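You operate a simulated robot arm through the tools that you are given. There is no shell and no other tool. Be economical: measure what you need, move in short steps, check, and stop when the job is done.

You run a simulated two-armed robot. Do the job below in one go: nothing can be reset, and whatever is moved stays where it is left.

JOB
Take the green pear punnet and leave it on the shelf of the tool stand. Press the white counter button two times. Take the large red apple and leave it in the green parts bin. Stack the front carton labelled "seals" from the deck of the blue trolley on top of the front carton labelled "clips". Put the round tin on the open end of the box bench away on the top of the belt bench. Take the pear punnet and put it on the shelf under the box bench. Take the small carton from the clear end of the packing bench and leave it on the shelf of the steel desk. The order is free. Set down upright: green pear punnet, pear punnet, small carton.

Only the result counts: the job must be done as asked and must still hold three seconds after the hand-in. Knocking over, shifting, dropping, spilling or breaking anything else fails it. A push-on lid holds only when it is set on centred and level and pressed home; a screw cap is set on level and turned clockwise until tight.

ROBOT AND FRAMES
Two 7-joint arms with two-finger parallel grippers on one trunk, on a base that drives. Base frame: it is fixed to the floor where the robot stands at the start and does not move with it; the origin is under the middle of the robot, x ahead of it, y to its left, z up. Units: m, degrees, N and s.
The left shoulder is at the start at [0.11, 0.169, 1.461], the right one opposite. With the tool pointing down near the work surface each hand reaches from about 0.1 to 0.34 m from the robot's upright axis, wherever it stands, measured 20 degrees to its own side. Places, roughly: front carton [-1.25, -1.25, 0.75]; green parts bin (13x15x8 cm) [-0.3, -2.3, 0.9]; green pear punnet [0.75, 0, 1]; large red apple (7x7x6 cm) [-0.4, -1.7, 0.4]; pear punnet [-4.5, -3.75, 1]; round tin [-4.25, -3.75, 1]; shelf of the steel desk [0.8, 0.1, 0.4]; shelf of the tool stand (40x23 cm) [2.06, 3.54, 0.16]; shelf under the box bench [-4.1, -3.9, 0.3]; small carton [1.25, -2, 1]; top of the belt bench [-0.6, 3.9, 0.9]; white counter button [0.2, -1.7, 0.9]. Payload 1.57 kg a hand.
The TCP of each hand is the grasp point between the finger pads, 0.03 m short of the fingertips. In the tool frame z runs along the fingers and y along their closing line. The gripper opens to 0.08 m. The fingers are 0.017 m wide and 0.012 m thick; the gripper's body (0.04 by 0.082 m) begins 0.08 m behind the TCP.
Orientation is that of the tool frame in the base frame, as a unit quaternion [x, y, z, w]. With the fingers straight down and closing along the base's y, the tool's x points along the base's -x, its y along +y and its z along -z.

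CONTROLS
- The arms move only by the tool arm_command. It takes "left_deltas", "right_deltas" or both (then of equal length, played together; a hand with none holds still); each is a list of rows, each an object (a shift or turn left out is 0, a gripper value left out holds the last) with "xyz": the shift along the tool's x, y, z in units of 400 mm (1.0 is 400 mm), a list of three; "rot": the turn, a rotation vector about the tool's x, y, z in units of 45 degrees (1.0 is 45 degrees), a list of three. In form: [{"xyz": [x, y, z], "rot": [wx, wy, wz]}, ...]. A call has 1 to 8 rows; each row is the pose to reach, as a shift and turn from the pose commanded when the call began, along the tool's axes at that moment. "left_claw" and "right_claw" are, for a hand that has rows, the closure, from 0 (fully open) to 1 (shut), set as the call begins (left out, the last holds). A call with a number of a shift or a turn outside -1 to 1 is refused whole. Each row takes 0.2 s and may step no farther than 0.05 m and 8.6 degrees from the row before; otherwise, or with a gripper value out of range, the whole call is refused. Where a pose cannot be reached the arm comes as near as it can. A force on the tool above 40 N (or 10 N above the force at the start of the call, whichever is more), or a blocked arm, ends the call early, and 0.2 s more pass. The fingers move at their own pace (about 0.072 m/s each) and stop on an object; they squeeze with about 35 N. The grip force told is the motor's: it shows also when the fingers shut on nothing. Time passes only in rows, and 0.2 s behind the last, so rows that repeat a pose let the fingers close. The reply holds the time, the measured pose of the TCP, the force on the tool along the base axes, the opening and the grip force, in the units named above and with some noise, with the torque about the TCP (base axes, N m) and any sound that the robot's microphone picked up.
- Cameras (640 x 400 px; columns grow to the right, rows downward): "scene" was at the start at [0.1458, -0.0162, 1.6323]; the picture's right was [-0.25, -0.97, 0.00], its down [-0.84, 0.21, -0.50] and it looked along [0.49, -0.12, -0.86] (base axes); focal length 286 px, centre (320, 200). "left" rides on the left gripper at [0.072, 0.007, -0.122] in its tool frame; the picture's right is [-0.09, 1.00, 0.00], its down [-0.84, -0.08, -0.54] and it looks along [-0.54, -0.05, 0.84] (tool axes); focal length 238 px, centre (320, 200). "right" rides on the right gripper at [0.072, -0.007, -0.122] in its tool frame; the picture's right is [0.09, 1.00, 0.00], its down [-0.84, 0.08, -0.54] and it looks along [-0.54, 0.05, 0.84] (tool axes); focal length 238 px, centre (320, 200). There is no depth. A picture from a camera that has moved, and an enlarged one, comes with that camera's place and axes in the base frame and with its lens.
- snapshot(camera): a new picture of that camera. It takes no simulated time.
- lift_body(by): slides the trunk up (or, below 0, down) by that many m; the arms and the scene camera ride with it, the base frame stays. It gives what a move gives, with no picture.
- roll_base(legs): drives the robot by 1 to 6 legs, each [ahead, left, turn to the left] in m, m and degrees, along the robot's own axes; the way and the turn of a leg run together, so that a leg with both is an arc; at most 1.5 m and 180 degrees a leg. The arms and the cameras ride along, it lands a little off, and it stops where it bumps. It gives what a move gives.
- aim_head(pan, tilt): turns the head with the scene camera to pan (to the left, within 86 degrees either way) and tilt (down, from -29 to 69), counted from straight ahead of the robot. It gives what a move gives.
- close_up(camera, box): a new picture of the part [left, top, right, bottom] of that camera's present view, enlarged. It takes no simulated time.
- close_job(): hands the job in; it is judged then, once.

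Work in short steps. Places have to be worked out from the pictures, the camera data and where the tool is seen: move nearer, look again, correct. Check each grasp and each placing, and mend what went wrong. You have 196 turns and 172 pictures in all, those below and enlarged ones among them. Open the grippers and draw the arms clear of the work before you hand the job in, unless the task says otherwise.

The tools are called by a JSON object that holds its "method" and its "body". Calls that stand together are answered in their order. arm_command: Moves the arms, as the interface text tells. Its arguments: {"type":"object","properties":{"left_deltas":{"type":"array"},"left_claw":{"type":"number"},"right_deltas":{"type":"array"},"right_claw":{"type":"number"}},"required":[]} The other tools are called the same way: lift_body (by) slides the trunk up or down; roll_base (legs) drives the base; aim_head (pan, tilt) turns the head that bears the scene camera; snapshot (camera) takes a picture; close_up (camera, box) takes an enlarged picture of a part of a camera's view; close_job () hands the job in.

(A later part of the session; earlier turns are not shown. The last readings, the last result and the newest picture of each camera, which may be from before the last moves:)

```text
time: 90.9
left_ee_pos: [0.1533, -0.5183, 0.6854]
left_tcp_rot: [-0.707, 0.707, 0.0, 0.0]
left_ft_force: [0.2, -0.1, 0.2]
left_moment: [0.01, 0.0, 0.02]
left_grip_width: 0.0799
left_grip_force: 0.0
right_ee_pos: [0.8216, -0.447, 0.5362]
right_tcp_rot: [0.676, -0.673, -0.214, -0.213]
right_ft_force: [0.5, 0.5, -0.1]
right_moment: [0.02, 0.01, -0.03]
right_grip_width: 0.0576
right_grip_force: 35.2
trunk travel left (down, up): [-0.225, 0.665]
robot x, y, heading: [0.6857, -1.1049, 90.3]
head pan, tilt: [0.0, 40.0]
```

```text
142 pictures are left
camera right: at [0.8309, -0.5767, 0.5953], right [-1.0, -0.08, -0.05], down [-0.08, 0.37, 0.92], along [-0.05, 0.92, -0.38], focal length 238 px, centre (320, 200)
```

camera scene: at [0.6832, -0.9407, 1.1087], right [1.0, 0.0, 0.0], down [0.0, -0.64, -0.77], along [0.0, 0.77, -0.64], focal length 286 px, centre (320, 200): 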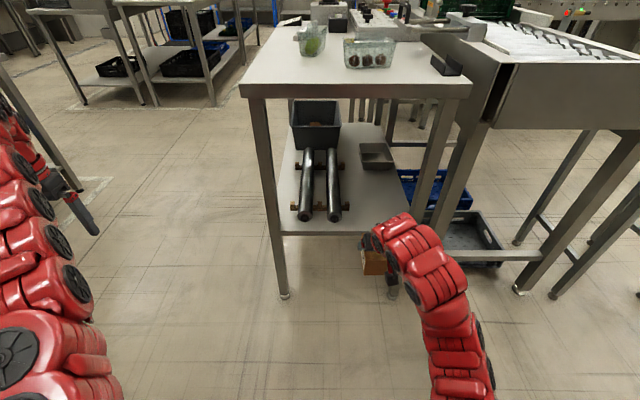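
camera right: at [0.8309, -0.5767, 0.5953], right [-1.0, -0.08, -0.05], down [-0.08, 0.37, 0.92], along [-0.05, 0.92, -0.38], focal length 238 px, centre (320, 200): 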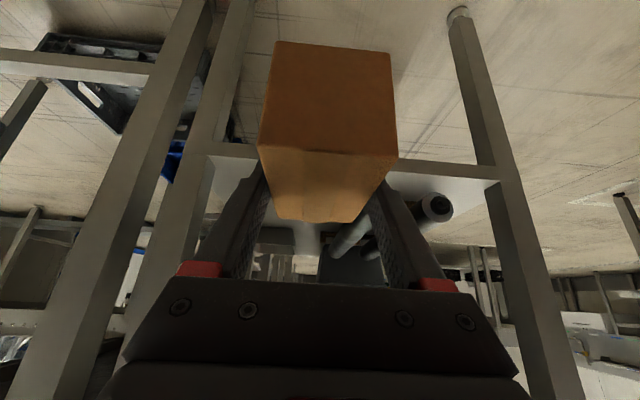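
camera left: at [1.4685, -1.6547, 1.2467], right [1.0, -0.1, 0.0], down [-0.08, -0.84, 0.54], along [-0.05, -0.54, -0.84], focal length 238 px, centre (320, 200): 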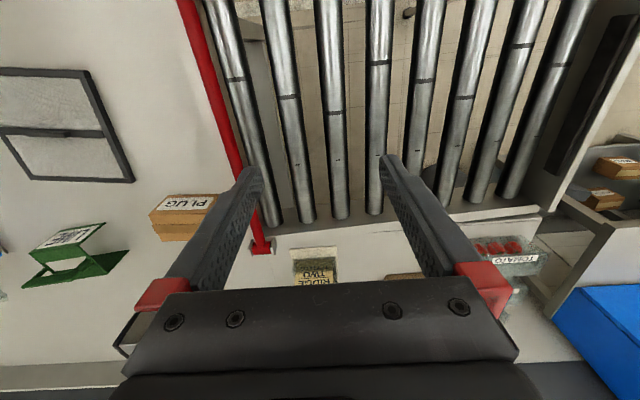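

The path into the shelf is clear; I drive in by 0.275 m and 0.04 right, then look.

{"method": "roll_base", "body": {"legs": [[0.275, -0.04, 0]]}}

{"method": "close_up", "body": {"camera": "scene", "box": [220, 160, 500, 340]}}

{"method": "snapshot", "body": {"camera": "right"}}

```text
time: 92.9
left_ee_pos: [0.1926, -0.2428, 0.6846]
left_tcp_rot: [0.708, -0.707, -0.001, 0.0]
left_ft_force: [-0.8, 0.1, 0.1]
left_moment: [0.04, 0.0, 0.02]
left_grip_width: 0.0799
left_grip_force: 0.1
right_ee_pos: [0.8611, -0.1722, 0.5356]
right_tcp_rot: [0.676, -0.673, -0.212, -0.212]
right_ft_force: [0.7, 0.1, 0.4]
right_moment: [0.01, 0.0, 0.02]
right_grip_width: 0.0574
right_grip_force: 34.8
trunk travel left (down, up): [-0.225, 0.665]
robot x, y, heading: [0.7265, -0.8299, 90.3]
head pan, tilt: [0.0, 40.0]
```

```text
2.22 times, centred on (360, 250) of scene
camera zoom: at [0.7222, -0.6651, 1.1086], right [1.0, 0.0, 0.0], down [0.0, -0.64, -0.77], along [0.0, 0.77, -0.64], focal length 635 px, centre (231, 89)
```

zoom: 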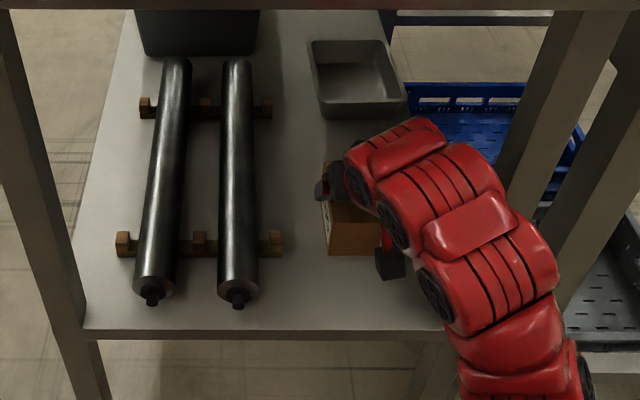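

```text
140 pictures are left
camera right: at [0.8699, -0.3013, 0.595], right [-1.0, -0.08, -0.05], down [-0.08, 0.37, 0.92], along [-0.05, 0.92, -0.38], focal length 238 px, centre (320, 200)
```

right: 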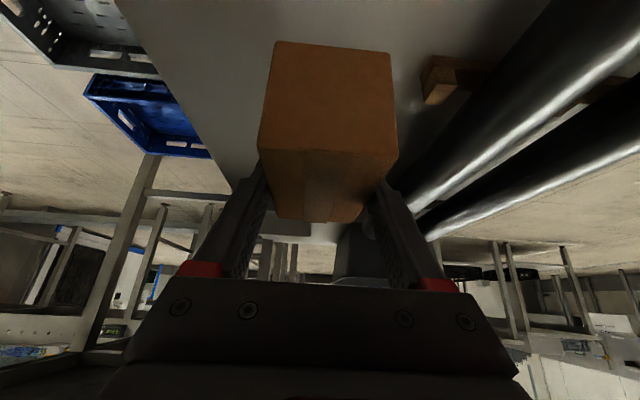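

Well positioned. I lower by 9 cm and check for contact.

{"method": "arm_command", "body": {"right_deltas": [{"xyz": [0.043, 0, 0.0613]}, {"xyz": [0.086, 0, 0.1227]}, {"xyz": [0.129, 0, 0.184]}]}}

{"method": "arm_command", "body": {"right_deltas": [{"xyz": [0.0072, 0, 0.0102]}, {"xyz": [0.0144, 0, 0.0205]}, {"xyz": [0.0215, 0, 0.0307]}, {"xyz": [0.0287, 0, 0.041]}]}}

{"method": "close_up", "body": {"camera": "scene", "box": [220, 160, 500, 340]}}

```text
time: 93.8
left_ee_pos: [0.1935, -0.2456, 0.6868]
left_tcp_rot: [0.708, -0.707, -0.001, -0.001]
left_ft_force: [0.1, -0.1, 0.3]
left_moment: [0.04, 0.02, 0.01]
left_grip_width: 0.0802
left_grip_force: 0.0
right_ee_pos: [0.8594, -0.1705, 0.4552]
right_tcp_rot: [0.674, -0.67, -0.22, -0.22]
right_ft_force: [-0.3, 4.5, 25.6]
right_moment: [-0.72, -0.02, 0.14]
right_grip_width: 0.0577
right_grip_force: 34.8
trunk travel left (down, up): [-0.225, 0.665]
robot x, y, heading: [0.717, -0.8294, 90.2]
head pan, tilt: [0.0, 40.0]
stopped in row 3 (right hand): the force on the tool passed its limit at 75 N (the readings are from after the stop); the commanded pose is now the measured one
```

```text
time: 94.3
left_ee_pos: [0.1925, -0.2446, 0.6849]
left_tcp_rot: [0.708, -0.706, -0.001, -0.002]
left_ft_force: [0.5, -0.2, -0.4]
left_moment: [-0.02, 0.01, 0.02]
left_grip_width: 0.0802
left_grip_force: 0.1
right_ee_pos: [0.8609, -0.1687, 0.4495]
right_tcp_rot: [0.673, -0.67, -0.222, -0.221]
right_ft_force: [-1.1, 1.3, 20.0]
right_moment: [-0.89, 0.1, 0.12]
right_grip_width: 0.0576
right_grip_force: 34.9
trunk travel left (down, up): [-0.225, 0.665]
robot x, y, heading: [0.7231, -0.8322, 90.0]
head pan, tilt: [0.0, 40.0]
stopped in row 2 (right hand): the force on the tool passed its limit at 51 N (the readings are from after the stop); the commanded pose is now the measured one
```

```text
2.22 times, centred on (360, 250) of scene
camera zoom: at [0.7218, -0.6679, 1.1088], right [1.0, 0.0, 0.0], down [0.0, -0.64, -0.77], along [0.0, 0.77, -0.64], focal length 635 px, centre (231, 89)
```

zoom: 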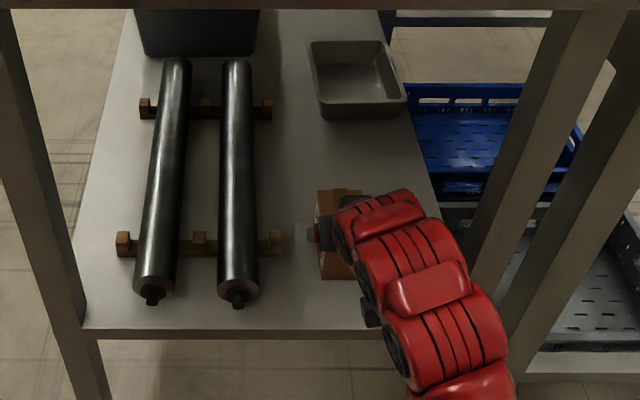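

Contact: shelf at about z 0.415. The carton is down; I open the right gripper.

{"method": "arm_command", "body": {"right_deltas": [{"xyz": [0, 0, 0]}, {"xyz": [0, 0, 0]}, {"xyz": [0, 0, 0]}], "right_claw": 0}}

{"method": "snapshot", "body": {"camera": "right"}}

```text
time: 95.1
left_ee_pos: [0.1937, -0.2462, 0.6877]
left_tcp_rot: [0.708, -0.707, -0.002, -0.001]
left_ft_force: [0.6, 0.1, 0.1]
left_moment: [0.01, -0.01, -0.04]
left_grip_width: 0.0799
left_grip_force: 0.1
right_ee_pos: [0.8639, -0.1692, 0.4493]
right_tcp_rot: [0.672, -0.671, -0.221, -0.222]
right_ft_force: [19.5, 6.1, 28.9]
right_moment: [0.52, 0.34, -0.59]
right_grip_width: 0.064
right_grip_force: 0.1
trunk travel left (down, up): [-0.225, 0.665]
robot x, y, heading: [0.7208, -0.8285, 90.0]
head pan, tilt: [0.0, 40.0]
```

```text
138 pictures are left
camera right: at [0.8709, -0.2989, 0.5054], right [-1.0, -0.08, -0.06], down [-0.08, 0.35, 0.93], along [-0.05, 0.93, -0.36], focal length 238 px, centre (320, 200)
```

right: 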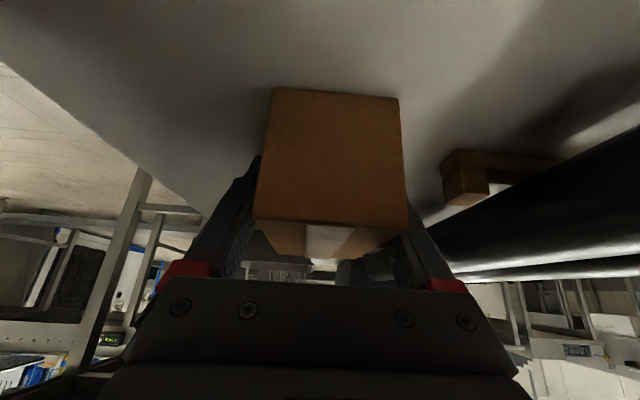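

The fingertips press on the shelf; I raise a couple of cm with the gripper still opening.

{"method": "arm_command", "body": {"right_deltas": [{"xyz": [-0.0144, 0, -0.0205]}, {"xyz": [-0.0287, 0, -0.041]}, {"xyz": [-0.0287, 0, -0.041]}], "right_claw": 0}}

{"method": "snapshot", "body": {"camera": "right"}}

```text
time: 95.9
left_ee_pos: [0.1928, -0.2434, 0.6846]
left_tcp_rot: [0.707, -0.707, 0.001, 0.0]
left_ft_force: [-0.4, -0.8, 0.4]
left_moment: [-0.02, -0.01, 0.0]
left_grip_width: 0.0801
left_grip_force: 0.0
right_ee_pos: [0.8605, -0.1693, 0.466]
right_tcp_rot: [0.675, -0.67, -0.22, -0.218]
right_ft_force: [-0.5, 0.7, -0.5]
right_moment: [0.02, -0.01, 0.0]
right_grip_width: 0.0801
right_grip_force: 0.0
trunk travel left (down, up): [-0.225, 0.665]
robot x, y, heading: [0.7231, -0.8313, 90.2]
head pan, tilt: [0.0, 40.0]
```

```text
137 pictures are left
camera right: at [0.8686, -0.2996, 0.5229], right [-1.0, -0.08, -0.05], down [-0.08, 0.36, 0.93], along [-0.06, 0.93, -0.36], focal length 238 px, centre (320, 200)
```

right: 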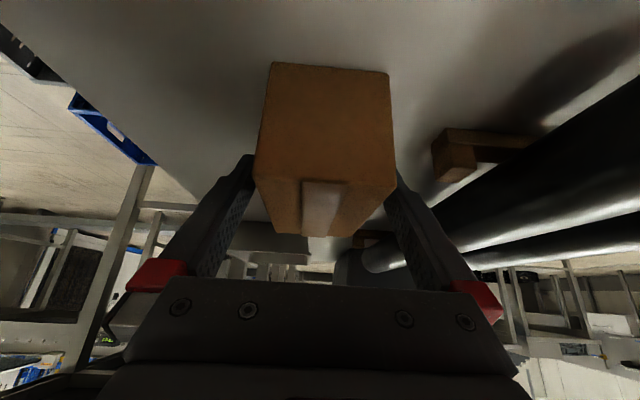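

Released with both sides clear. I raise the hand 8 cm, back out, and check the carton.

{"method": "arm_command", "body": {"right_deltas": [{"xyz": [-0.0574, 0, -0.082]}, {"xyz": [-0.115, 0, -0.164]}]}}

{"method": "roll_base", "body": {"legs": [[-0.3, 0, 0]]}}

{"method": "close_up", "body": {"camera": "scene", "box": [260, 60, 500, 260]}}

```text
time: 96.5
left_ee_pos: [0.1935, -0.2433, 0.6848]
left_tcp_rot: [0.708, -0.706, 0.0, 0.0]
left_ft_force: [0.0, -0.2, 0.3]
left_moment: [-0.01, -0.01, 0.02]
left_grip_width: 0.0801
left_grip_force: 0.0
right_ee_pos: [0.8625, -0.1718, 0.5449]
right_tcp_rot: [0.674, -0.671, -0.219, -0.217]
right_ft_force: [0.9, -0.1, -0.6]
right_moment: [-0.01, 0.02, 0.0]
right_grip_width: 0.0799
right_grip_force: 0.0
trunk travel left (down, up): [-0.225, 0.665]
robot x, y, heading: [0.721, -0.8329, 90.3]
head pan, tilt: [0.0, 40.0]
```

```text
time: 98.6
left_ee_pos: [0.195, -0.5444, 0.6854]
left_tcp_rot: [0.708, -0.706, -0.001, 0.0]
left_ft_force: [-0.3, -0.6, 0.2]
left_moment: [0.01, -0.04, -0.01]
left_grip_width: 0.0798
left_grip_force: 0.2
right_ee_pos: [0.8627, -0.4716, 0.5459]
right_tcp_rot: [0.674, -0.67, -0.219, -0.219]
right_ft_force: [0.8, -0.4, -1.2]
right_moment: [-0.02, -0.01, -0.02]
right_grip_width: 0.0802
right_grip_force: 0.1
trunk travel left (down, up): [-0.225, 0.665]
robot x, y, heading: [0.7229, -1.1275, 90.2]
head pan, tilt: [0.0, 40.0]
```

```text
2.00 times, centred on (380, 160) of scene
camera zoom: at [0.7231, -0.9659, 1.1088], right [1.0, 0.0, 0.0], down [0.0, -0.64, -0.77], along [0.0, 0.77, -0.64], focal length 571 px, centre (200, 280)
```

zoom: 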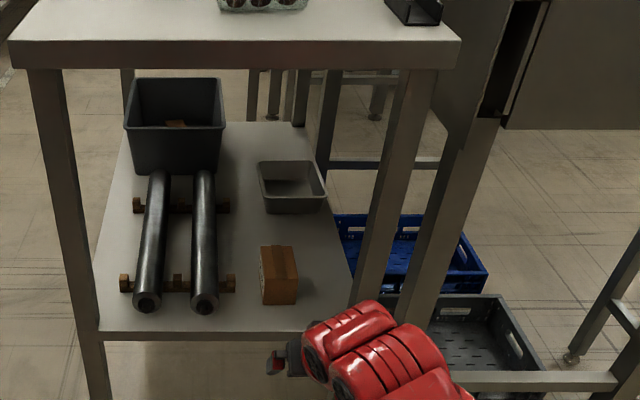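

Carton stands upright on the shelf. Next the green pear punnet: raise the trunk, shift left and look with both cameras.

{"method": "lift_body", "body": {"by": 0.4}}

{"method": "lift_body", "body": {"by": 0.15}}

{"method": "roll_base", "body": {"legs": [[0.15, 0.21, 0]]}}

{"method": "snapshot", "body": {"camera": "scene"}}

{"method": "snapshot", "body": {"camera": "right"}}

```text
time: 102.4
left_ee_pos: [0.1938, -0.5422, 1.0855]
left_tcp_rot: [0.708, -0.706, 0.0, 0.001]
left_ft_force: [-0.9, 0.3, -0.6]
left_moment: [0.04, 0.0, 0.02]
left_grip_width: 0.08
left_grip_force: 0.1
right_ee_pos: [0.861, -0.4705, 0.9452]
right_tcp_rot: [0.674, -0.671, -0.219, -0.219]
right_ft_force: [0.1, 0.0, 0.6]
right_moment: [0.02, -0.01, 0.0]
right_grip_width: 0.0797
right_grip_force: 0.0
trunk travel left (down, up): [-0.625, 0.265]
robot x, y, heading: [0.7222, -1.1287, 89.9]
head pan, tilt: [0.0, 40.0]
```

```text
time: 104.1
left_ee_pos: [0.1939, -0.5428, 1.2347]
left_tcp_rot: [0.708, -0.706, 0.001, 0.0]
left_ft_force: [-0.6, -0.1, -0.3]
left_moment: [0.0, 0.01, -0.02]
left_grip_width: 0.0799
left_grip_force: 0.0
right_ee_pos: [0.8615, -0.4716, 1.0946]
right_tcp_rot: [0.674, -0.67, -0.22, -0.219]
right_ft_force: [0.6, -0.1, 0.6]
right_moment: [0.01, 0.0, -0.04]
right_grip_width: 0.08
right_grip_force: 0.2
trunk travel left (down, up): [-0.775, 0.115]
robot x, y, heading: [0.7244, -1.1303, 90.0]
head pan, tilt: [0.0, 40.0]
```

```text
time: 106.0
left_ee_pos: [-0.0171, -0.3954, 1.2349]
left_tcp_rot: [0.708, -0.707, -0.001, -0.001]
left_ft_force: [0.2, -0.8, 0.0]
left_moment: [0.02, 0.0, 0.0]
left_grip_width: 0.0797
left_grip_force: 0.1
right_ee_pos: [0.6515, -0.322, 1.0961]
right_tcp_rot: [0.674, -0.671, -0.22, -0.218]
right_ft_force: [0.1, -0.3, 0.3]
right_moment: [0.01, 0.03, 0.03]
right_grip_width: 0.0801
right_grip_force: 0.2
trunk travel left (down, up): [-0.775, 0.115]
robot x, y, heading: [0.5135, -0.983, 90.1]
head pan, tilt: [0.0, 40.0]
```

```text
135 pictures are left
camera scene: at [0.513, -0.8173, 1.6588], right [1.0, 0.0, 0.0], down [0.0, -0.64, -0.77], along [0.0, 0.77, -0.64], focal length 286 px, centre (320, 200)
```

scene: 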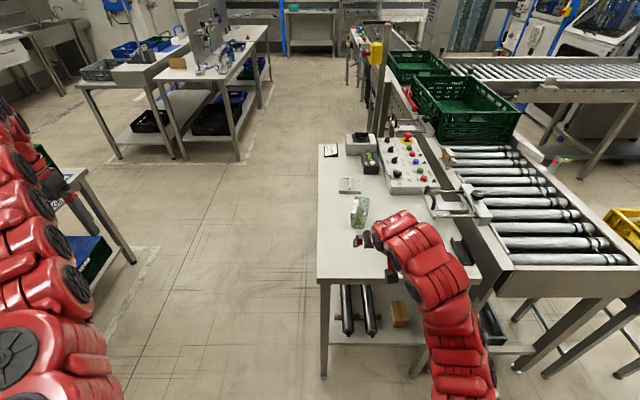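

```text
134 pictures are left
camera right: at [0.6596, -0.4526, 1.1529], right [-1.0, -0.08, -0.05], down [-0.08, 0.36, 0.93], along [-0.06, 0.93, -0.36], focal length 238 px, centre (320, 200)
```

right: 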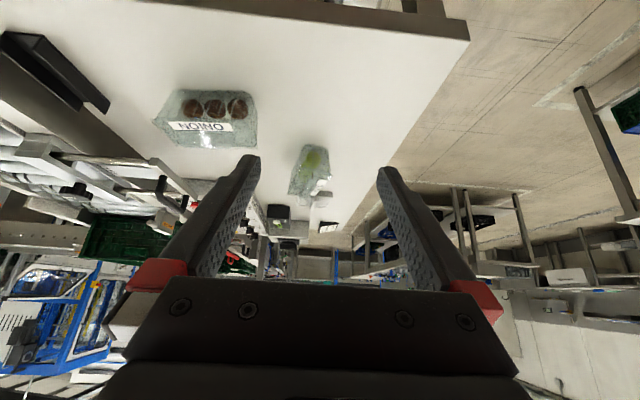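

{"method": "close_up", "body": {"camera": "right", "box": [230, 110, 390, 230]}}

{"method": "close_up", "body": {"camera": "scene", "box": [300, 150, 460, 270]}}

```text
3.33 times, centred on (310, 170) of right
camera zoom: at [0.6596, -0.4526, 1.1529], right [-1.0, -0.08, -0.05], down [-0.08, 0.36, 0.93], along [-0.06, 0.93, -0.36], focal length 794 px, centre (353, 300)
```

zoom: 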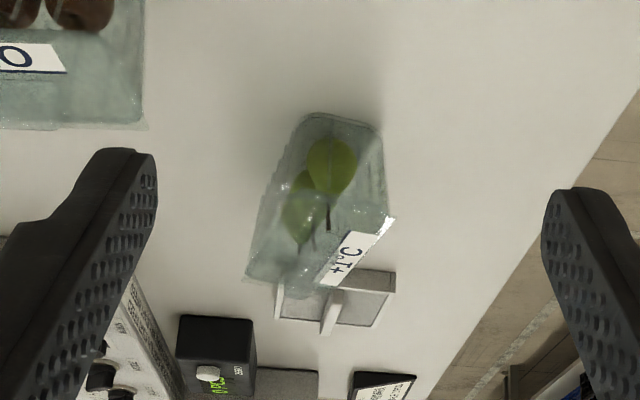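

```text
3.33 times, centred on (380, 210) of scene
camera zoom: at [0.513, -0.8173, 1.6588], right [1.0, 0.0, 0.0], down [0.0, -0.64, -0.77], along [0.0, 0.77, -0.64], focal length 952 px, centre (120, 167)
```

zoom: 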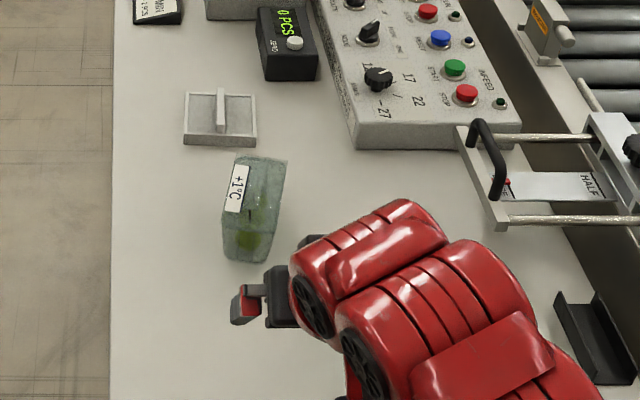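

The punnet center is about (0.662,-0.015), long axis ~14° clockwise from +y, ~5.5 cm wide, top ≈0.965. I turn the hand 14°, drive ahead over it, and look.

{"method": "arm_command", "body": {"right_deltas": [{"rot": [0.0918, 0, 0.1255]}, {"rot": [0.1836, 0, 0.251]}]}}

{"method": "roll_base", "body": {"legs": [[0.27, -0.008, 0]]}}

{"method": "snapshot", "body": {"camera": "right"}}

{"method": "close_up", "body": {"camera": "scene", "box": [300, 200, 500, 340]}}

```text
time: 106.6
left_ee_pos: [-0.0168, -0.3956, 1.2348]
left_tcp_rot: [0.708, -0.707, 0.001, -0.001]
left_ft_force: [-0.4, 0.5, -0.4]
left_moment: [0.01, 0.02, -0.03]
left_grip_width: 0.0799
left_grip_force: 0.1
right_ee_pos: [0.6504, -0.322, 1.0957]
right_tcp_rot: [-0.587, 0.748, 0.191, 0.244]
right_ft_force: [-0.2, 0.3, -0.2]
right_moment: [0.0, 0.02, 0.0]
right_grip_width: 0.0802
right_grip_force: 0.0
trunk travel left (down, up): [-0.775, 0.115]
robot x, y, heading: [0.5098, -0.9817, 90.0]
head pan, tilt: [0.0, 40.0]
```

```text
time: 108.5
left_ee_pos: [-0.0119, -0.1254, 1.2354]
left_tcp_rot: [0.709, -0.705, 0.0, 0.0]
left_ft_force: [0.2, -0.1, -0.8]
left_moment: [0.02, 0.0, -0.01]
left_grip_width: 0.0796
left_grip_force: 0.1
right_ee_pos: [0.6561, -0.051, 1.0962]
right_tcp_rot: [-0.588, 0.747, 0.192, 0.243]
right_ft_force: [-0.5, -1.3, 0.5]
right_moment: [0.01, -0.01, -0.01]
right_grip_width: 0.0802
right_grip_force: 0.0
trunk travel left (down, up): [-0.775, 0.115]
robot x, y, heading: [0.5188, -0.7103, 90.3]
head pan, tilt: [0.0, 40.0]
```

```text
131 pictures are left
camera right: at [0.6327, -0.1789, 1.153], right [-0.99, 0.16, -0.05], down [0.01, 0.36, 0.93], along [0.17, 0.92, -0.36], focal length 238 px, centre (320, 200)
```

right: 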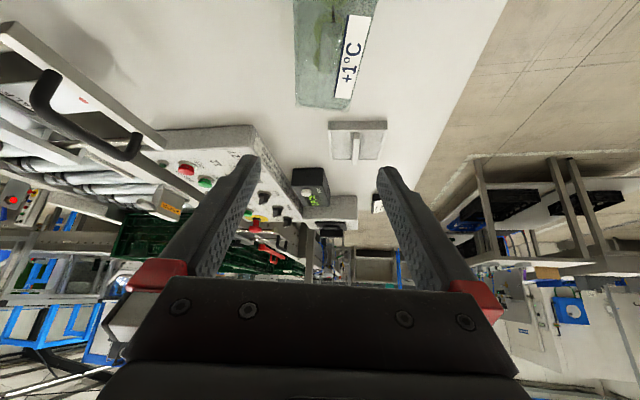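

```text
2.86 times, centred on (400, 270) of scene
camera zoom: at [0.5188, -0.5463, 1.6589], right [1.0, 0.01, 0.0], down [0.0, -0.64, -0.77], along [0.0, 0.77, -0.64], focal length 816 px, centre (91, 0)
```

zoom: 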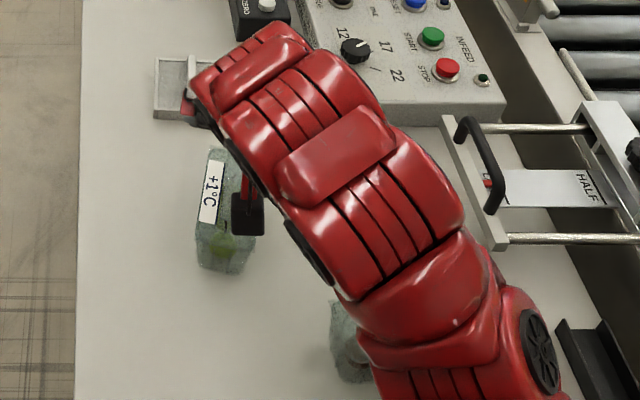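

Aligned within a couple of degrees. I move to just above the punnet (z≈0.985) centered at about (0.662,-0.022).

{"method": "arm_command", "body": {"right_deltas": [{"xyz": [0.0347, 0.001, 0.089]}, {"xyz": [0.0693, 0.002, 0.178]}, {"xyz": [0.104, 0.003, 0.2675]}]}}

{"method": "snapshot", "body": {"camera": "right"}}

{"method": "close_up", "body": {"camera": "scene", "box": [300, 200, 440, 300]}}

```text
time: 109.3
left_ee_pos: [-0.0114, -0.1239, 1.2346]
left_tcp_rot: [0.71, -0.704, 0.0, 0.0]
left_ft_force: [0.0, -0.5, 0.2]
left_moment: [-0.02, 0.02, -0.05]
left_grip_width: 0.0799
left_grip_force: 0.1
right_ee_pos: [0.661, -0.0198, 0.9839]
right_tcp_rot: [-0.589, 0.747, 0.19, 0.242]
right_ft_force: [0.8, 0.3, 0.6]
right_moment: [0.0, -0.04, 0.0]
right_grip_width: 0.0798
right_grip_force: 0.0
trunk travel left (down, up): [-0.775, 0.115]
robot x, y, heading: [0.5185, -0.7122, 90.3]
head pan, tilt: [0.0, 40.0]
```

```text
129 pictures are left
camera right: at [0.6376, -0.149, 1.0411], right [-0.99, 0.16, -0.05], down [0.01, 0.37, 0.93], along [0.17, 0.92, -0.36], focal length 238 px, centre (320, 200)
```

right: 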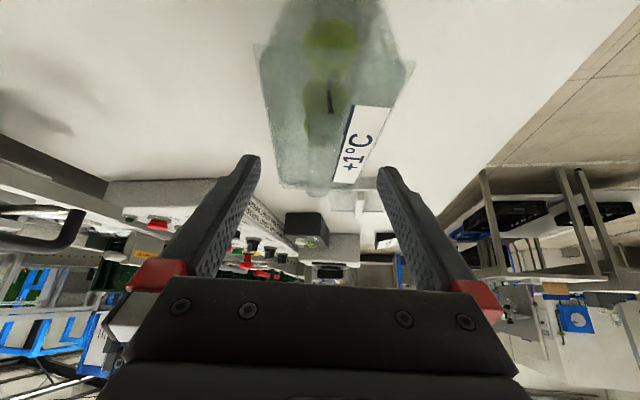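

```text
4.00 times, centred on (370, 250) of scene
camera zoom: at [0.5186, -0.5444, 1.6586], right [1.0, 0.0, 0.0], down [0.0, -0.64, -0.77], along [0.0, 0.77, -0.64], focal length 1143 px, centre (120, 0)
```

zoom: 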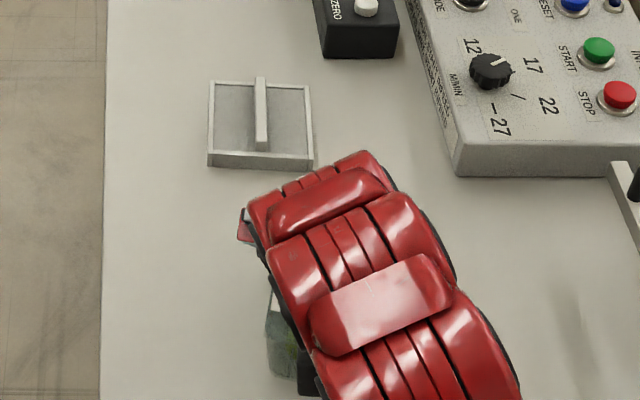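

Centered. Descend to z≈0.935 and close.

{"method": "arm_command", "body": {"right_deltas": [{"xyz": [0.048, -0.002, 0.04]}, {"xyz": [0.0965, -0.004, 0.081]}]}}

{"method": "arm_command", "body": {"right_deltas": [{"xyz": [0, 0, 0]}, {"xyz": [0, 0, 0]}, {"xyz": [0, 0, 0]}], "right_claw": 1}}

{"method": "snapshot", "body": {"camera": "right"}}

```text
time: 109.9
left_ee_pos: [-0.0117, -0.1242, 1.2346]
left_tcp_rot: [0.709, -0.705, 0.0, 0.0]
left_ft_force: [-0.5, -0.4, 0.5]
left_moment: [0.0, -0.02, -0.01]
left_grip_width: 0.0803
left_grip_force: 0.0
right_ee_pos: [0.6611, -0.0343, 0.9366]
right_tcp_rot: [-0.589, 0.746, 0.192, 0.243]
right_ft_force: [0.7, 0.0, 0.0]
right_moment: [-0.01, 0.03, 0.0]
right_grip_width: 0.0801
right_grip_force: 0.0
trunk travel left (down, up): [-0.775, 0.115]
robot x, y, heading: [0.5197, -0.7107, 90.2]
head pan, tilt: [0.0, 40.0]
```

```text
time: 110.7
left_ee_pos: [-0.0117, -0.1251, 1.2356]
left_tcp_rot: [0.71, -0.704, 0.0, 0.001]
left_ft_force: [-0.2, -0.4, -0.9]
left_moment: [0.0, -0.02, 0.03]
left_grip_width: 0.0798
left_grip_force: 0.0
right_ee_pos: [0.6611, -0.0337, 0.9354]
right_tcp_rot: [-0.589, 0.747, 0.192, 0.243]
right_ft_force: [-0.4, 0.3, 1.5]
right_moment: [0.12, -0.02, 0.05]
right_grip_width: 0.0594
right_grip_force: 35.1
trunk travel left (down, up): [-0.775, 0.115]
robot x, y, heading: [0.5188, -0.7102, 90.3]
head pan, tilt: [0.0, 40.0]
```

```text
127 pictures are left
camera right: at [0.6368, -0.1616, 0.9926], right [-0.99, 0.16, -0.05], down [0.01, 0.37, 0.93], along [0.17, 0.92, -0.36], focal length 238 px, centre (320, 200)
```

right: 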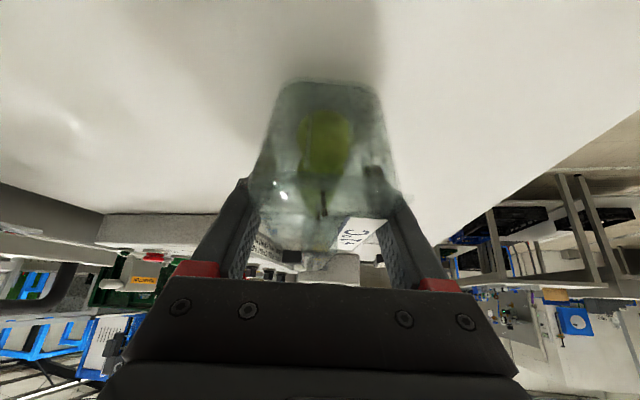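

Gripped at 5.9 cm. Lift 12 cm straight up and check.

{"method": "arm_command", "body": {"right_deltas": [{"xyz": [-0.059, 0, -0.0807]}, {"xyz": [-0.118, 0, -0.161]}, {"xyz": [-0.177, 0, -0.242]}]}}

{"method": "snapshot", "body": {"camera": "right"}}

{"method": "aim_head", "body": {"pan": 30, "tilt": 25}}

{"method": "snapshot", "body": {"camera": "scene"}}

```text
time: 111.5
left_ee_pos: [-0.0118, -0.1243, 1.2354]
left_tcp_rot: [0.709, -0.706, 0.0, 0.0]
left_ft_force: [-0.4, 0.3, -0.4]
left_moment: [-0.01, -0.02, 0.04]
left_grip_width: 0.0798
left_grip_force: 0.1
right_ee_pos: [0.6593, -0.0334, 1.0554]
right_tcp_rot: [-0.588, 0.747, 0.192, 0.244]
right_ft_force: [0.3, -1.0, -1.4]
right_moment: [0.04, 0.01, 0.0]
right_grip_width: 0.0593
right_grip_force: 35.0
trunk travel left (down, up): [-0.775, 0.115]
robot x, y, heading: [0.5213, -0.7073, 90.4]
head pan, tilt: [0.0, 40.0]
```

```text
126 pictures are left
camera right: at [0.6363, -0.161, 1.1131], right [-0.99, 0.16, -0.05], down [0.01, 0.36, 0.93], along [0.17, 0.92, -0.36], focal length 238 px, centre (320, 200)
```

right: 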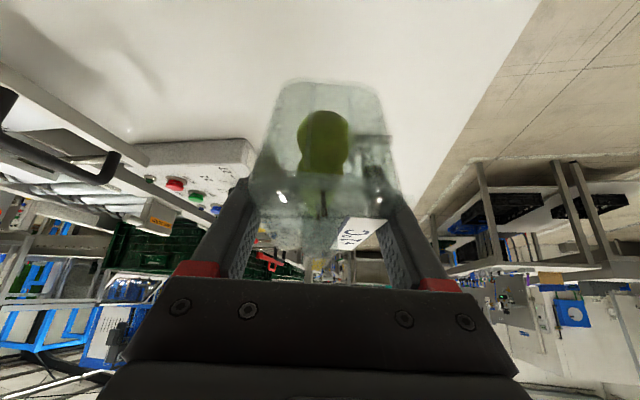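

```text
time: 112.5
left_ee_pos: [-0.01, -0.1243, 1.2348]
left_tcp_rot: [0.709, -0.705, 0.0, 0.0]
left_ft_force: [0.3, -0.1, -0.4]
left_moment: [0.0, -0.02, -0.02]
left_grip_width: 0.0798
left_grip_force: 0.1
right_ee_pos: [0.6602, -0.0348, 1.0547]
right_tcp_rot: [-0.589, 0.746, 0.192, 0.243]
right_ft_force: [-0.5, 0.5, -0.7]
right_moment: [0.02, 0.04, 0.01]
right_grip_width: 0.0592
right_grip_force: 35.1
trunk travel left (down, up): [-0.775, 0.115]
robot x, y, heading: [0.521, -0.7105, 90.1]
head pan, tilt: [30.0, 25.0]
```

```text
125 pictures are left
camera scene: at [0.4728, -0.5505, 1.682], right [0.86, 0.5, 0.0], down [0.21, -0.37, -0.91], along [-0.46, 0.78, -0.42], focal length 286 px, centre (320, 200)
```

scene: 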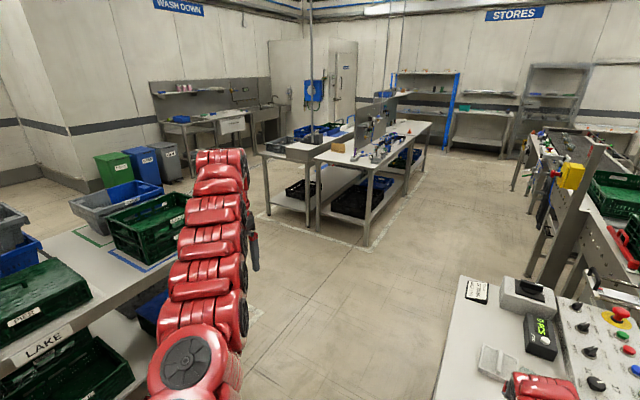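

Held well. I bring the left arm in, back off, and drive up the aisle toward the stores to y≈3, then look.

{"method": "arm_command", "body": {"left_deltas": [{"xyz": [0, -0.1, 0]}, {"xyz": [0, -0.2, 0]}, {"xyz": [0, -0.3, 0]}, {"xyz": [0, -0.4, 0]}, {"xyz": [0, -0.5, 0]}]}}

{"method": "roll_base", "body": {"legs": [[-0.4, 0, 0], [0, 0.25, 0], [1.4, 0, 0], [1.4, 0, 0], [1.4, 0, 0]]}}

{"method": "aim_head", "body": {"pan": -35, "tilt": 30}}

{"method": "snapshot", "body": {"camera": "scene"}}

```text
time: 113.7
left_ee_pos: [0.1765, -0.1113, 1.1987]
left_tcp_rot: [0.709, -0.705, -0.002, 0.0]
left_ft_force: [0.2, 0.9, -0.4]
left_moment: [-0.01, 0.0, 0.03]
left_grip_width: 0.0799
left_grip_force: 0.0
left hand out of reach, approached as far as the arm can: row 1, 2, 3, 4, 5
right_ee_pos: [0.66, -0.0343, 1.0546]
right_tcp_rot: [-0.588, 0.747, 0.192, 0.243]
right_ft_force: [0.1, -0.8, -0.8]
right_moment: [0.03, -0.04, -0.01]
right_grip_width: 0.0594
right_grip_force: 34.7
trunk travel left (down, up): [-0.775, 0.115]
robot x, y, heading: [0.5192, -0.7108, 90.3]
head pan, tilt: [30.0, 25.0]
```

```text
time: 137.3
left_ee_pos: [-0.0911, 3.6872, 1.2]
left_tcp_rot: [0.71, -0.704, -0.001, 0.0]
left_ft_force: [-0.2, -0.7, -0.4]
left_moment: [0.0, 0.0, 0.01]
left_grip_width: 0.08
left_grip_force: 0.0
right_ee_pos: [0.3927, 3.7641, 1.0563]
right_tcp_rot: [-0.589, 0.746, 0.192, 0.243]
right_ft_force: [-0.1, 0.6, -0.3]
right_moment: [0.03, -0.02, -0.03]
right_grip_width: 0.0591
right_grip_force: 34.8
trunk travel left (down, up): [-0.775, 0.115]
robot x, y, heading: [0.2514, 3.0871, 90.8]
head pan, tilt: [30.0, 25.0]
```

```text
time: 138.7
left_ee_pos: [-0.0909, 3.6869, 1.1994]
left_tcp_rot: [0.71, -0.704, -0.001, 0.0]
left_ft_force: [0.8, 0.5, -0.1]
left_moment: [0.01, -0.01, 0.0]
left_grip_width: 0.08
left_grip_force: 0.1
right_ee_pos: [0.3921, 3.7642, 1.0547]
right_tcp_rot: [-0.59, 0.746, 0.192, 0.243]
right_ft_force: [0.1, -0.3, -0.6]
right_moment: [-0.05, -0.02, -0.01]
right_grip_width: 0.0593
right_grip_force: 35.0
trunk travel left (down, up): [-0.775, 0.115]
robot x, y, heading: [0.2545, 3.0858, 90.6]
head pan, tilt: [-35.0, 30.0]
```

```text
124 pictures are left
camera scene: at [0.3037, 3.2428, 1.6741], right [0.82, -0.57, 0.0], down [-0.28, -0.41, -0.87], along [0.49, 0.71, -0.5], focal length 286 px, centre (320, 200)
```

scene: 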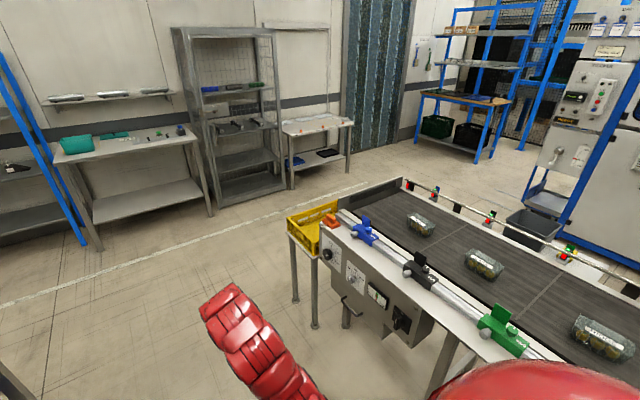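

The conveyor ends at y≈4.3. I go ahead to y≈4.9, turn to face +x, advance to x≈1.3 and look right for the tool stand.

{"method": "roll_base", "body": {"legs": [[0.9, 0, 0], [0.9, 0, 0], [0, 0, -90], [1.05, 0, 0]]}}

{"method": "aim_head", "body": {"pan": -50, "tilt": 30}}

{"method": "snapshot", "body": {"camera": "scene"}}

```text
time: 156.7
left_ee_pos: [1.879, 5.2426, 1.1998]
left_tcp_rot: [-0.001, 1.0, 0.001, 0.002]
left_ft_force: [0.0, 0.3, 0.7]
left_moment: [0.02, 0.01, 0.01]
left_grip_width: 0.08
left_grip_force: 0.1
right_ee_pos: [1.9566, 4.7593, 1.0552]
right_tcp_rot: [0.112, 0.944, -0.037, 0.308]
right_ft_force: [0.2, 0.7, -0.3]
right_moment: [0.03, 0.0, 0.04]
right_grip_width: 0.0591
right_grip_force: 34.9
trunk travel left (down, up): [-0.775, 0.115]
robot x, y, heading: [1.2779, 4.904, 0.2]
head pan, tilt: [-35.0, 30.0]
```

```text
time: 157.4
left_ee_pos: [1.8795, 5.2428, 1.1981]
left_tcp_rot: [-0.001, 1.0, 0.001, 0.001]
left_ft_force: [-0.8, 0.1, -1.0]
left_moment: [0.01, -0.01, -0.01]
left_grip_width: 0.0799
left_grip_force: 0.1
right_ee_pos: [1.9558, 4.7594, 1.055]
right_tcp_rot: [0.112, 0.944, -0.036, 0.307]
right_ft_force: [0.1, 0.0, -0.6]
right_moment: [0.0, 0.01, 0.02]
right_grip_width: 0.0593
right_grip_force: 34.9
trunk travel left (down, up): [-0.775, 0.115]
robot x, y, heading: [1.2754, 4.9007, 0.3]
head pan, tilt: [-50.0, 30.0]
```

```text
123 pictures are left
camera scene: at [1.4183, 4.8325, 1.6741], right [-0.76, -0.65, 0.0], down [-0.32, 0.38, -0.87], along [0.56, -0.66, -0.5], focal length 286 px, centre (320, 200)
```

scene: 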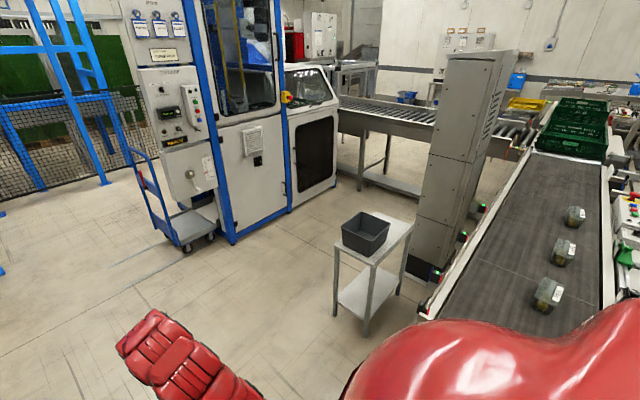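

The tool stand's lower shelf spans x≈1.93–2.18, y≈3.36–3.76, z≈0.16, open at the near (+y) end. I straighten the hand, drive to x≈2.2 and turn to face -y, then look.

{"method": "arm_command", "body": {"right_deltas": [{"rot": [-0.0918, 0, -0.1255]}, {"rot": [-0.1836, 0, -0.251]}]}}

{"method": "roll_base", "body": {"legs": [[0.92, 0, 0], [0, 0, -90]]}}

{"method": "aim_head", "body": {"pan": 0, "tilt": 50}}

{"method": "snapshot", "body": {"camera": "scene"}}

```text
time: 158.0
left_ee_pos: [1.8796, 5.2428, 1.1996]
left_tcp_rot: [-0.003, 1.0, 0.001, 0.0]
left_ft_force: [0.2, -0.6, 0.6]
left_moment: [-0.01, -0.02, -0.04]
left_grip_width: 0.0801
left_grip_force: 0.0
right_ee_pos: [1.9556, 4.7586, 1.0548]
right_tcp_rot: [-0.005, 0.951, 0.001, 0.309]
right_ft_force: [-1.1, 0.1, -0.5]
right_moment: [0.01, 0.0, 0.02]
right_grip_width: 0.0593
right_grip_force: 35.5
trunk travel left (down, up): [-0.775, 0.115]
robot x, y, heading: [1.2761, 4.8999, -0.1]
head pan, tilt: [-50.0, 30.0]
```

```text
time: 166.7
left_ee_pos: [2.5368, 4.2949, 1.1988]
left_tcp_rot: [0.709, 0.706, 0.0, 0.002]
left_ft_force: [0.8, 0.6, -0.6]
left_moment: [-0.04, 0.03, 0.0]
left_grip_width: 0.08
left_grip_force: 0.1
right_ee_pos: [2.0524, 4.2233, 1.0555]
right_tcp_rot: [0.673, 0.672, -0.219, 0.219]
right_ft_force: [0.0, 0.6, -1.3]
right_moment: [0.02, 0.0, 0.0]
right_grip_width: 0.0591
right_grip_force: 34.7
trunk travel left (down, up): [-0.775, 0.115]
robot x, y, heading: [2.1998, 4.8993, -90.5]
head pan, tilt: [-50.0, 30.0]
```

```text
time: 167.9
left_ee_pos: [2.5371, 4.2946, 1.1987]
left_tcp_rot: [0.709, 0.705, 0.0, 0.001]
left_ft_force: [0.6, 0.2, 0.0]
left_moment: [-0.01, 0.01, -0.02]
left_grip_width: 0.0804
left_grip_force: 0.1
right_ee_pos: [2.0532, 4.2236, 1.0557]
right_tcp_rot: [0.673, 0.671, -0.22, 0.219]
right_ft_force: [0.3, -0.9, 0.1]
right_moment: [0.04, -0.03, 0.0]
right_grip_width: 0.0592
right_grip_force: 35.6
trunk travel left (down, up): [-0.775, 0.115]
robot x, y, heading: [2.2017, 4.8991, -90.4]
head pan, tilt: [0.0, 50.0]
```

```text
122 pictures are left
camera scene: at [2.2008, 4.7423, 1.6446], right [-1.0, 0.01, 0.0], down [0.01, 0.77, -0.64], along [0.0, -0.64, -0.77], focal length 286 px, centre (320, 200)
```

scene: 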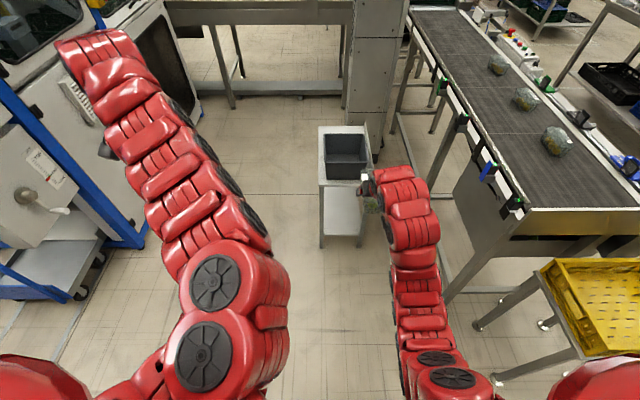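

The shelf end is centered at x≈2.067, y≈3.80. I lower the trunk here, well clear, then look again.

{"method": "lift_body", "body": {"by": -0.4}}

{"method": "lift_body", "body": {"by": -0.37}}

{"method": "arm_command", "body": {"right_deltas": [{"xyz": [0.0295, 0, 0.0404]}, {"xyz": [0.059, 0, 0.0807]}]}}

{"method": "aim_head", "body": {"pan": -5, "tilt": 38}}

{"method": "snapshot", "body": {"camera": "scene"}}

{"method": "snapshot", "body": {"camera": "right"}}

```text
time: 171.7
left_ee_pos: [2.537, 4.295, 0.7993]
left_tcp_rot: [0.709, 0.705, -0.001, 0.001]
left_ft_force: [0.1, 0.0, 0.5]
left_moment: [0.02, 0.0, -0.02]
left_grip_width: 0.08
left_grip_force: 0.1
right_ee_pos: [2.0532, 4.2237, 0.6554]
right_tcp_rot: [0.673, 0.672, -0.219, 0.219]
right_ft_force: [-0.1, 0.0, -0.3]
right_moment: [0.01, -0.02, 0.0]
right_grip_width: 0.0592
right_grip_force: 34.8
trunk travel left (down, up): [-0.375, 0.515]
robot x, y, heading: [2.2033, 4.8954, -90.3]
head pan, tilt: [0.0, 50.0]
```

```text
time: 175.3
left_ee_pos: [2.5374, 4.2948, 0.4275]
left_tcp_rot: [0.709, 0.705, 0.0, 0.001]
left_ft_force: [-0.2, 0.8, 0.3]
left_moment: [0.03, 0.01, 0.02]
left_grip_width: 0.0799
left_grip_force: 0.0
right_ee_pos: [2.0536, 4.2232, 0.2862]
right_tcp_rot: [0.673, 0.672, -0.22, 0.219]
right_ft_force: [-0.9, 0.7, 0.0]
right_moment: [-0.02, 0.02, -0.01]
right_grip_width: 0.0595
right_grip_force: 35.0
trunk travel left (down, up): [-0.005, 0.885]
robot x, y, heading: [2.2011, 4.8991, -90.3]
head pan, tilt: [0.0, 50.0]
```

```text
time: 175.9
left_ee_pos: [2.538, 4.2952, 0.4282]
left_tcp_rot: [0.708, 0.706, 0.0, 0.001]
left_ft_force: [-0.3, -0.2, 0.0]
left_moment: [0.01, 0.0, 0.02]
left_grip_width: 0.0801
left_grip_force: 0.0
right_ee_pos: [2.053, 4.2246, 0.245]
right_tcp_rot: [0.673, 0.672, -0.219, 0.219]
right_ft_force: [0.2, -0.8, -0.7]
right_moment: [0.06, 0.03, -0.04]
right_grip_width: 0.059
right_grip_force: 35.0
trunk travel left (down, up): [-0.005, 0.885]
robot x, y, heading: [2.2002, 4.9007, -90.1]
head pan, tilt: [0.0, 50.0]
```

```text
time: 176.6
left_ee_pos: [2.5386, 4.2951, 0.4286]
left_tcp_rot: [0.709, 0.705, 0.0, 0.001]
left_ft_force: [-0.1, 1.1, -0.2]
left_moment: [-0.02, -0.01, 0.02]
left_grip_width: 0.08
left_grip_force: 0.1
right_ee_pos: [2.0535, 4.2224, 0.2442]
right_tcp_rot: [0.673, 0.672, -0.219, 0.219]
right_ft_force: [-0.2, -0.6, -0.4]
right_moment: [0.01, 0.0, 0.0]
right_grip_width: 0.0591
right_grip_force: 35.2
trunk travel left (down, up): [-0.005, 0.885]
robot x, y, heading: [2.2002, 4.8986, -90.6]
head pan, tilt: [-5.0, 38.0]
```

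```text
121 pictures are left
camera scene: at [2.1934, 4.7337, 0.8917], right [-1.0, 0.09, 0.0], down [0.06, 0.61, -0.79], along [-0.07, -0.78, -0.62], focal length 286 px, centre (320, 200)
```

scene: 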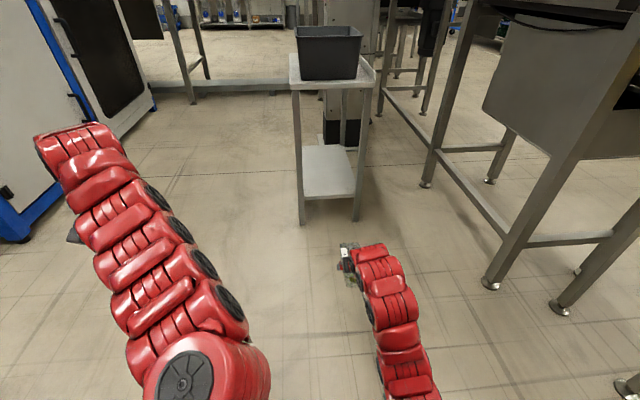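

```text
120 pictures are left
camera right: at [2.047, 4.3536, 0.3022], right [1.0, 0.07, -0.05], down [0.08, -0.36, 0.93], along [0.05, -0.93, -0.36], focal length 238 px, centre (320, 200)
```

right: 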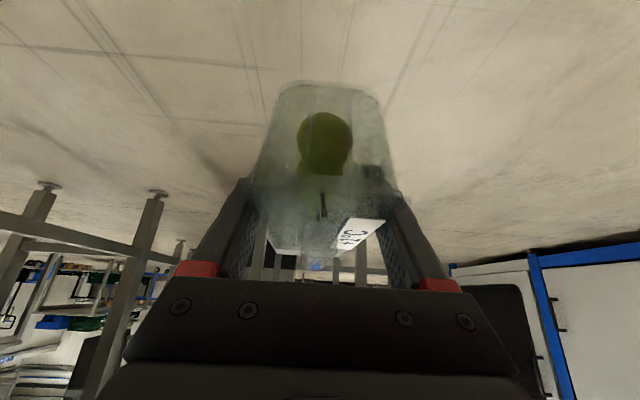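

Aligned; I drive in 0.53 m with 2 cm to the left at low height and look.

{"method": "roll_base", "body": {"legs": [[0.4, 0.02, 0]]}}

{"method": "snapshot", "body": {"camera": "scene"}}

{"method": "snapshot", "body": {"camera": "right"}}

```text
time: 179.1
left_ee_pos: [2.5523, 3.892, 0.4278]
left_tcp_rot: [0.71, 0.704, -0.001, 0.001]
left_ft_force: [0.3, -1.1, -0.6]
left_moment: [-0.02, 0.01, 0.02]
left_grip_width: 0.0799
left_grip_force: 0.0
right_ee_pos: [2.0664, 3.8222, 0.2449]
right_tcp_rot: [0.674, 0.67, -0.22, 0.219]
right_ft_force: [-0.2, 0.6, -1.0]
right_moment: [-0.02, -0.01, 0.01]
right_grip_width: 0.059
right_grip_force: 35.1
trunk travel left (down, up): [-0.005, 0.885]
robot x, y, heading: [2.2215, 4.498, -90.6]
head pan, tilt: [-5.0, 38.0]
```

```text
119 pictures are left
camera scene: at [2.2098, 4.3319, 0.8917], right [-1.0, 0.1, 0.0], down [0.06, 0.61, -0.79], along [-0.08, -0.78, -0.62], focal length 286 px, centre (320, 200)
```

scene: 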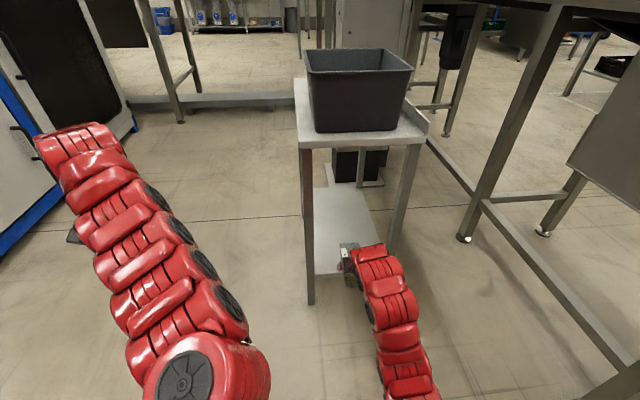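

```text
118 pictures are left
camera right: at [2.062, 3.9524, 0.3021], right [1.0, 0.07, -0.05], down [0.07, -0.36, 0.93], along [0.04, -0.93, -0.36], focal length 238 px, centre (320, 200)
```

right: 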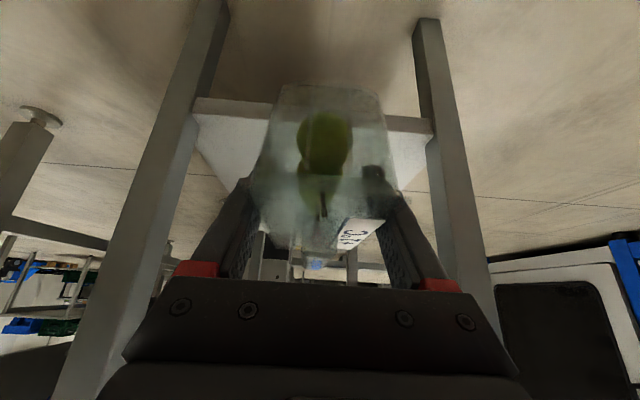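

Centered between the legs. Advance 0.13 m more.

{"method": "roll_base", "body": {"legs": [[0.135, 0.007, 0]]}}

{"method": "arm_command", "body": {"right_deltas": [{"xyz": [0.0148, 0, 0.0202]}, {"xyz": [0.0295, 0, 0.0404]}, {"xyz": [0.0443, 0, 0.0605]}, {"xyz": [0.059, 0, 0.0807]}]}}

{"method": "snapshot", "body": {"camera": "scene"}}

{"method": "snapshot", "body": {"camera": "right"}}

```text
time: 180.4
left_ee_pos: [2.5569, 3.7574, 0.4286]
left_tcp_rot: [0.711, 0.704, -0.001, 0.002]
left_ft_force: [-0.7, -0.1, 0.1]
left_moment: [0.04, 0.0, -0.01]
left_grip_width: 0.0802
left_grip_force: 0.1
right_ee_pos: [2.0732, 3.6884, 0.2449]
right_tcp_rot: [0.674, 0.671, -0.219, 0.218]
right_ft_force: [0.7, -0.2, -1.2]
right_moment: [0.02, 0.03, -0.01]
right_grip_width: 0.0592
right_grip_force: 34.8
trunk travel left (down, up): [-0.005, 0.885]
robot x, y, heading: [2.2249, 4.361, -90.4]
head pan, tilt: [-5.0, 38.0]
```

```text
time: 181.4
left_ee_pos: [2.5591, 3.7588, 0.4295]
left_tcp_rot: [0.711, 0.704, 0.0, 0.0]
left_ft_force: [-0.1, 1.1, 0.7]
left_moment: [0.0, 0.04, -0.02]
left_grip_width: 0.0799
left_grip_force: 0.1
right_ee_pos: [2.074, 3.687, 0.2042]
right_tcp_rot: [0.674, 0.67, -0.22, 0.218]
right_ft_force: [-0.3, -0.2, -0.5]
right_moment: [-0.02, -0.01, 0.0]
right_grip_width: 0.0592
right_grip_force: 35.0
trunk travel left (down, up): [-0.005, 0.885]
robot x, y, heading: [2.2236, 4.3608, -90.7]
head pan, tilt: [-5.0, 38.0]
```

```text
117 pictures are left
camera scene: at [2.2157, 4.1969, 0.8917], right [-1.0, 0.1, 0.0], down [0.06, 0.61, -0.79], along [-0.08, -0.78, -0.62], focal length 286 px, centre (320, 200)
```

scene: 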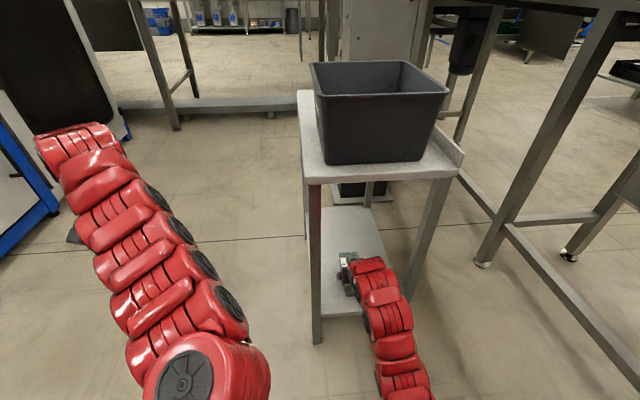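

```text
116 pictures are left
camera right: at [2.0681, 3.8175, 0.2614], right [1.0, 0.07, -0.05], down [0.08, -0.36, 0.93], along [0.05, -0.93, -0.36], focal length 238 px, centre (320, 200)
```

right: 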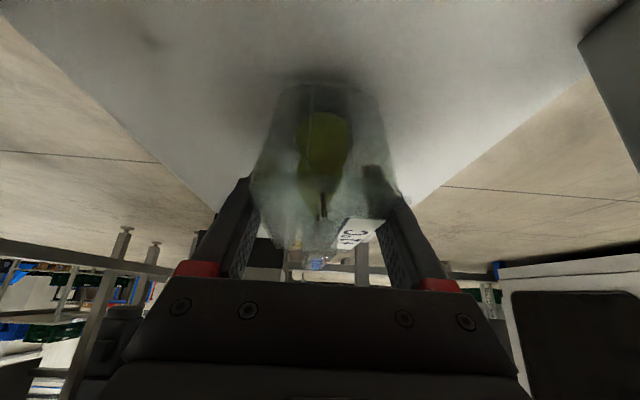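

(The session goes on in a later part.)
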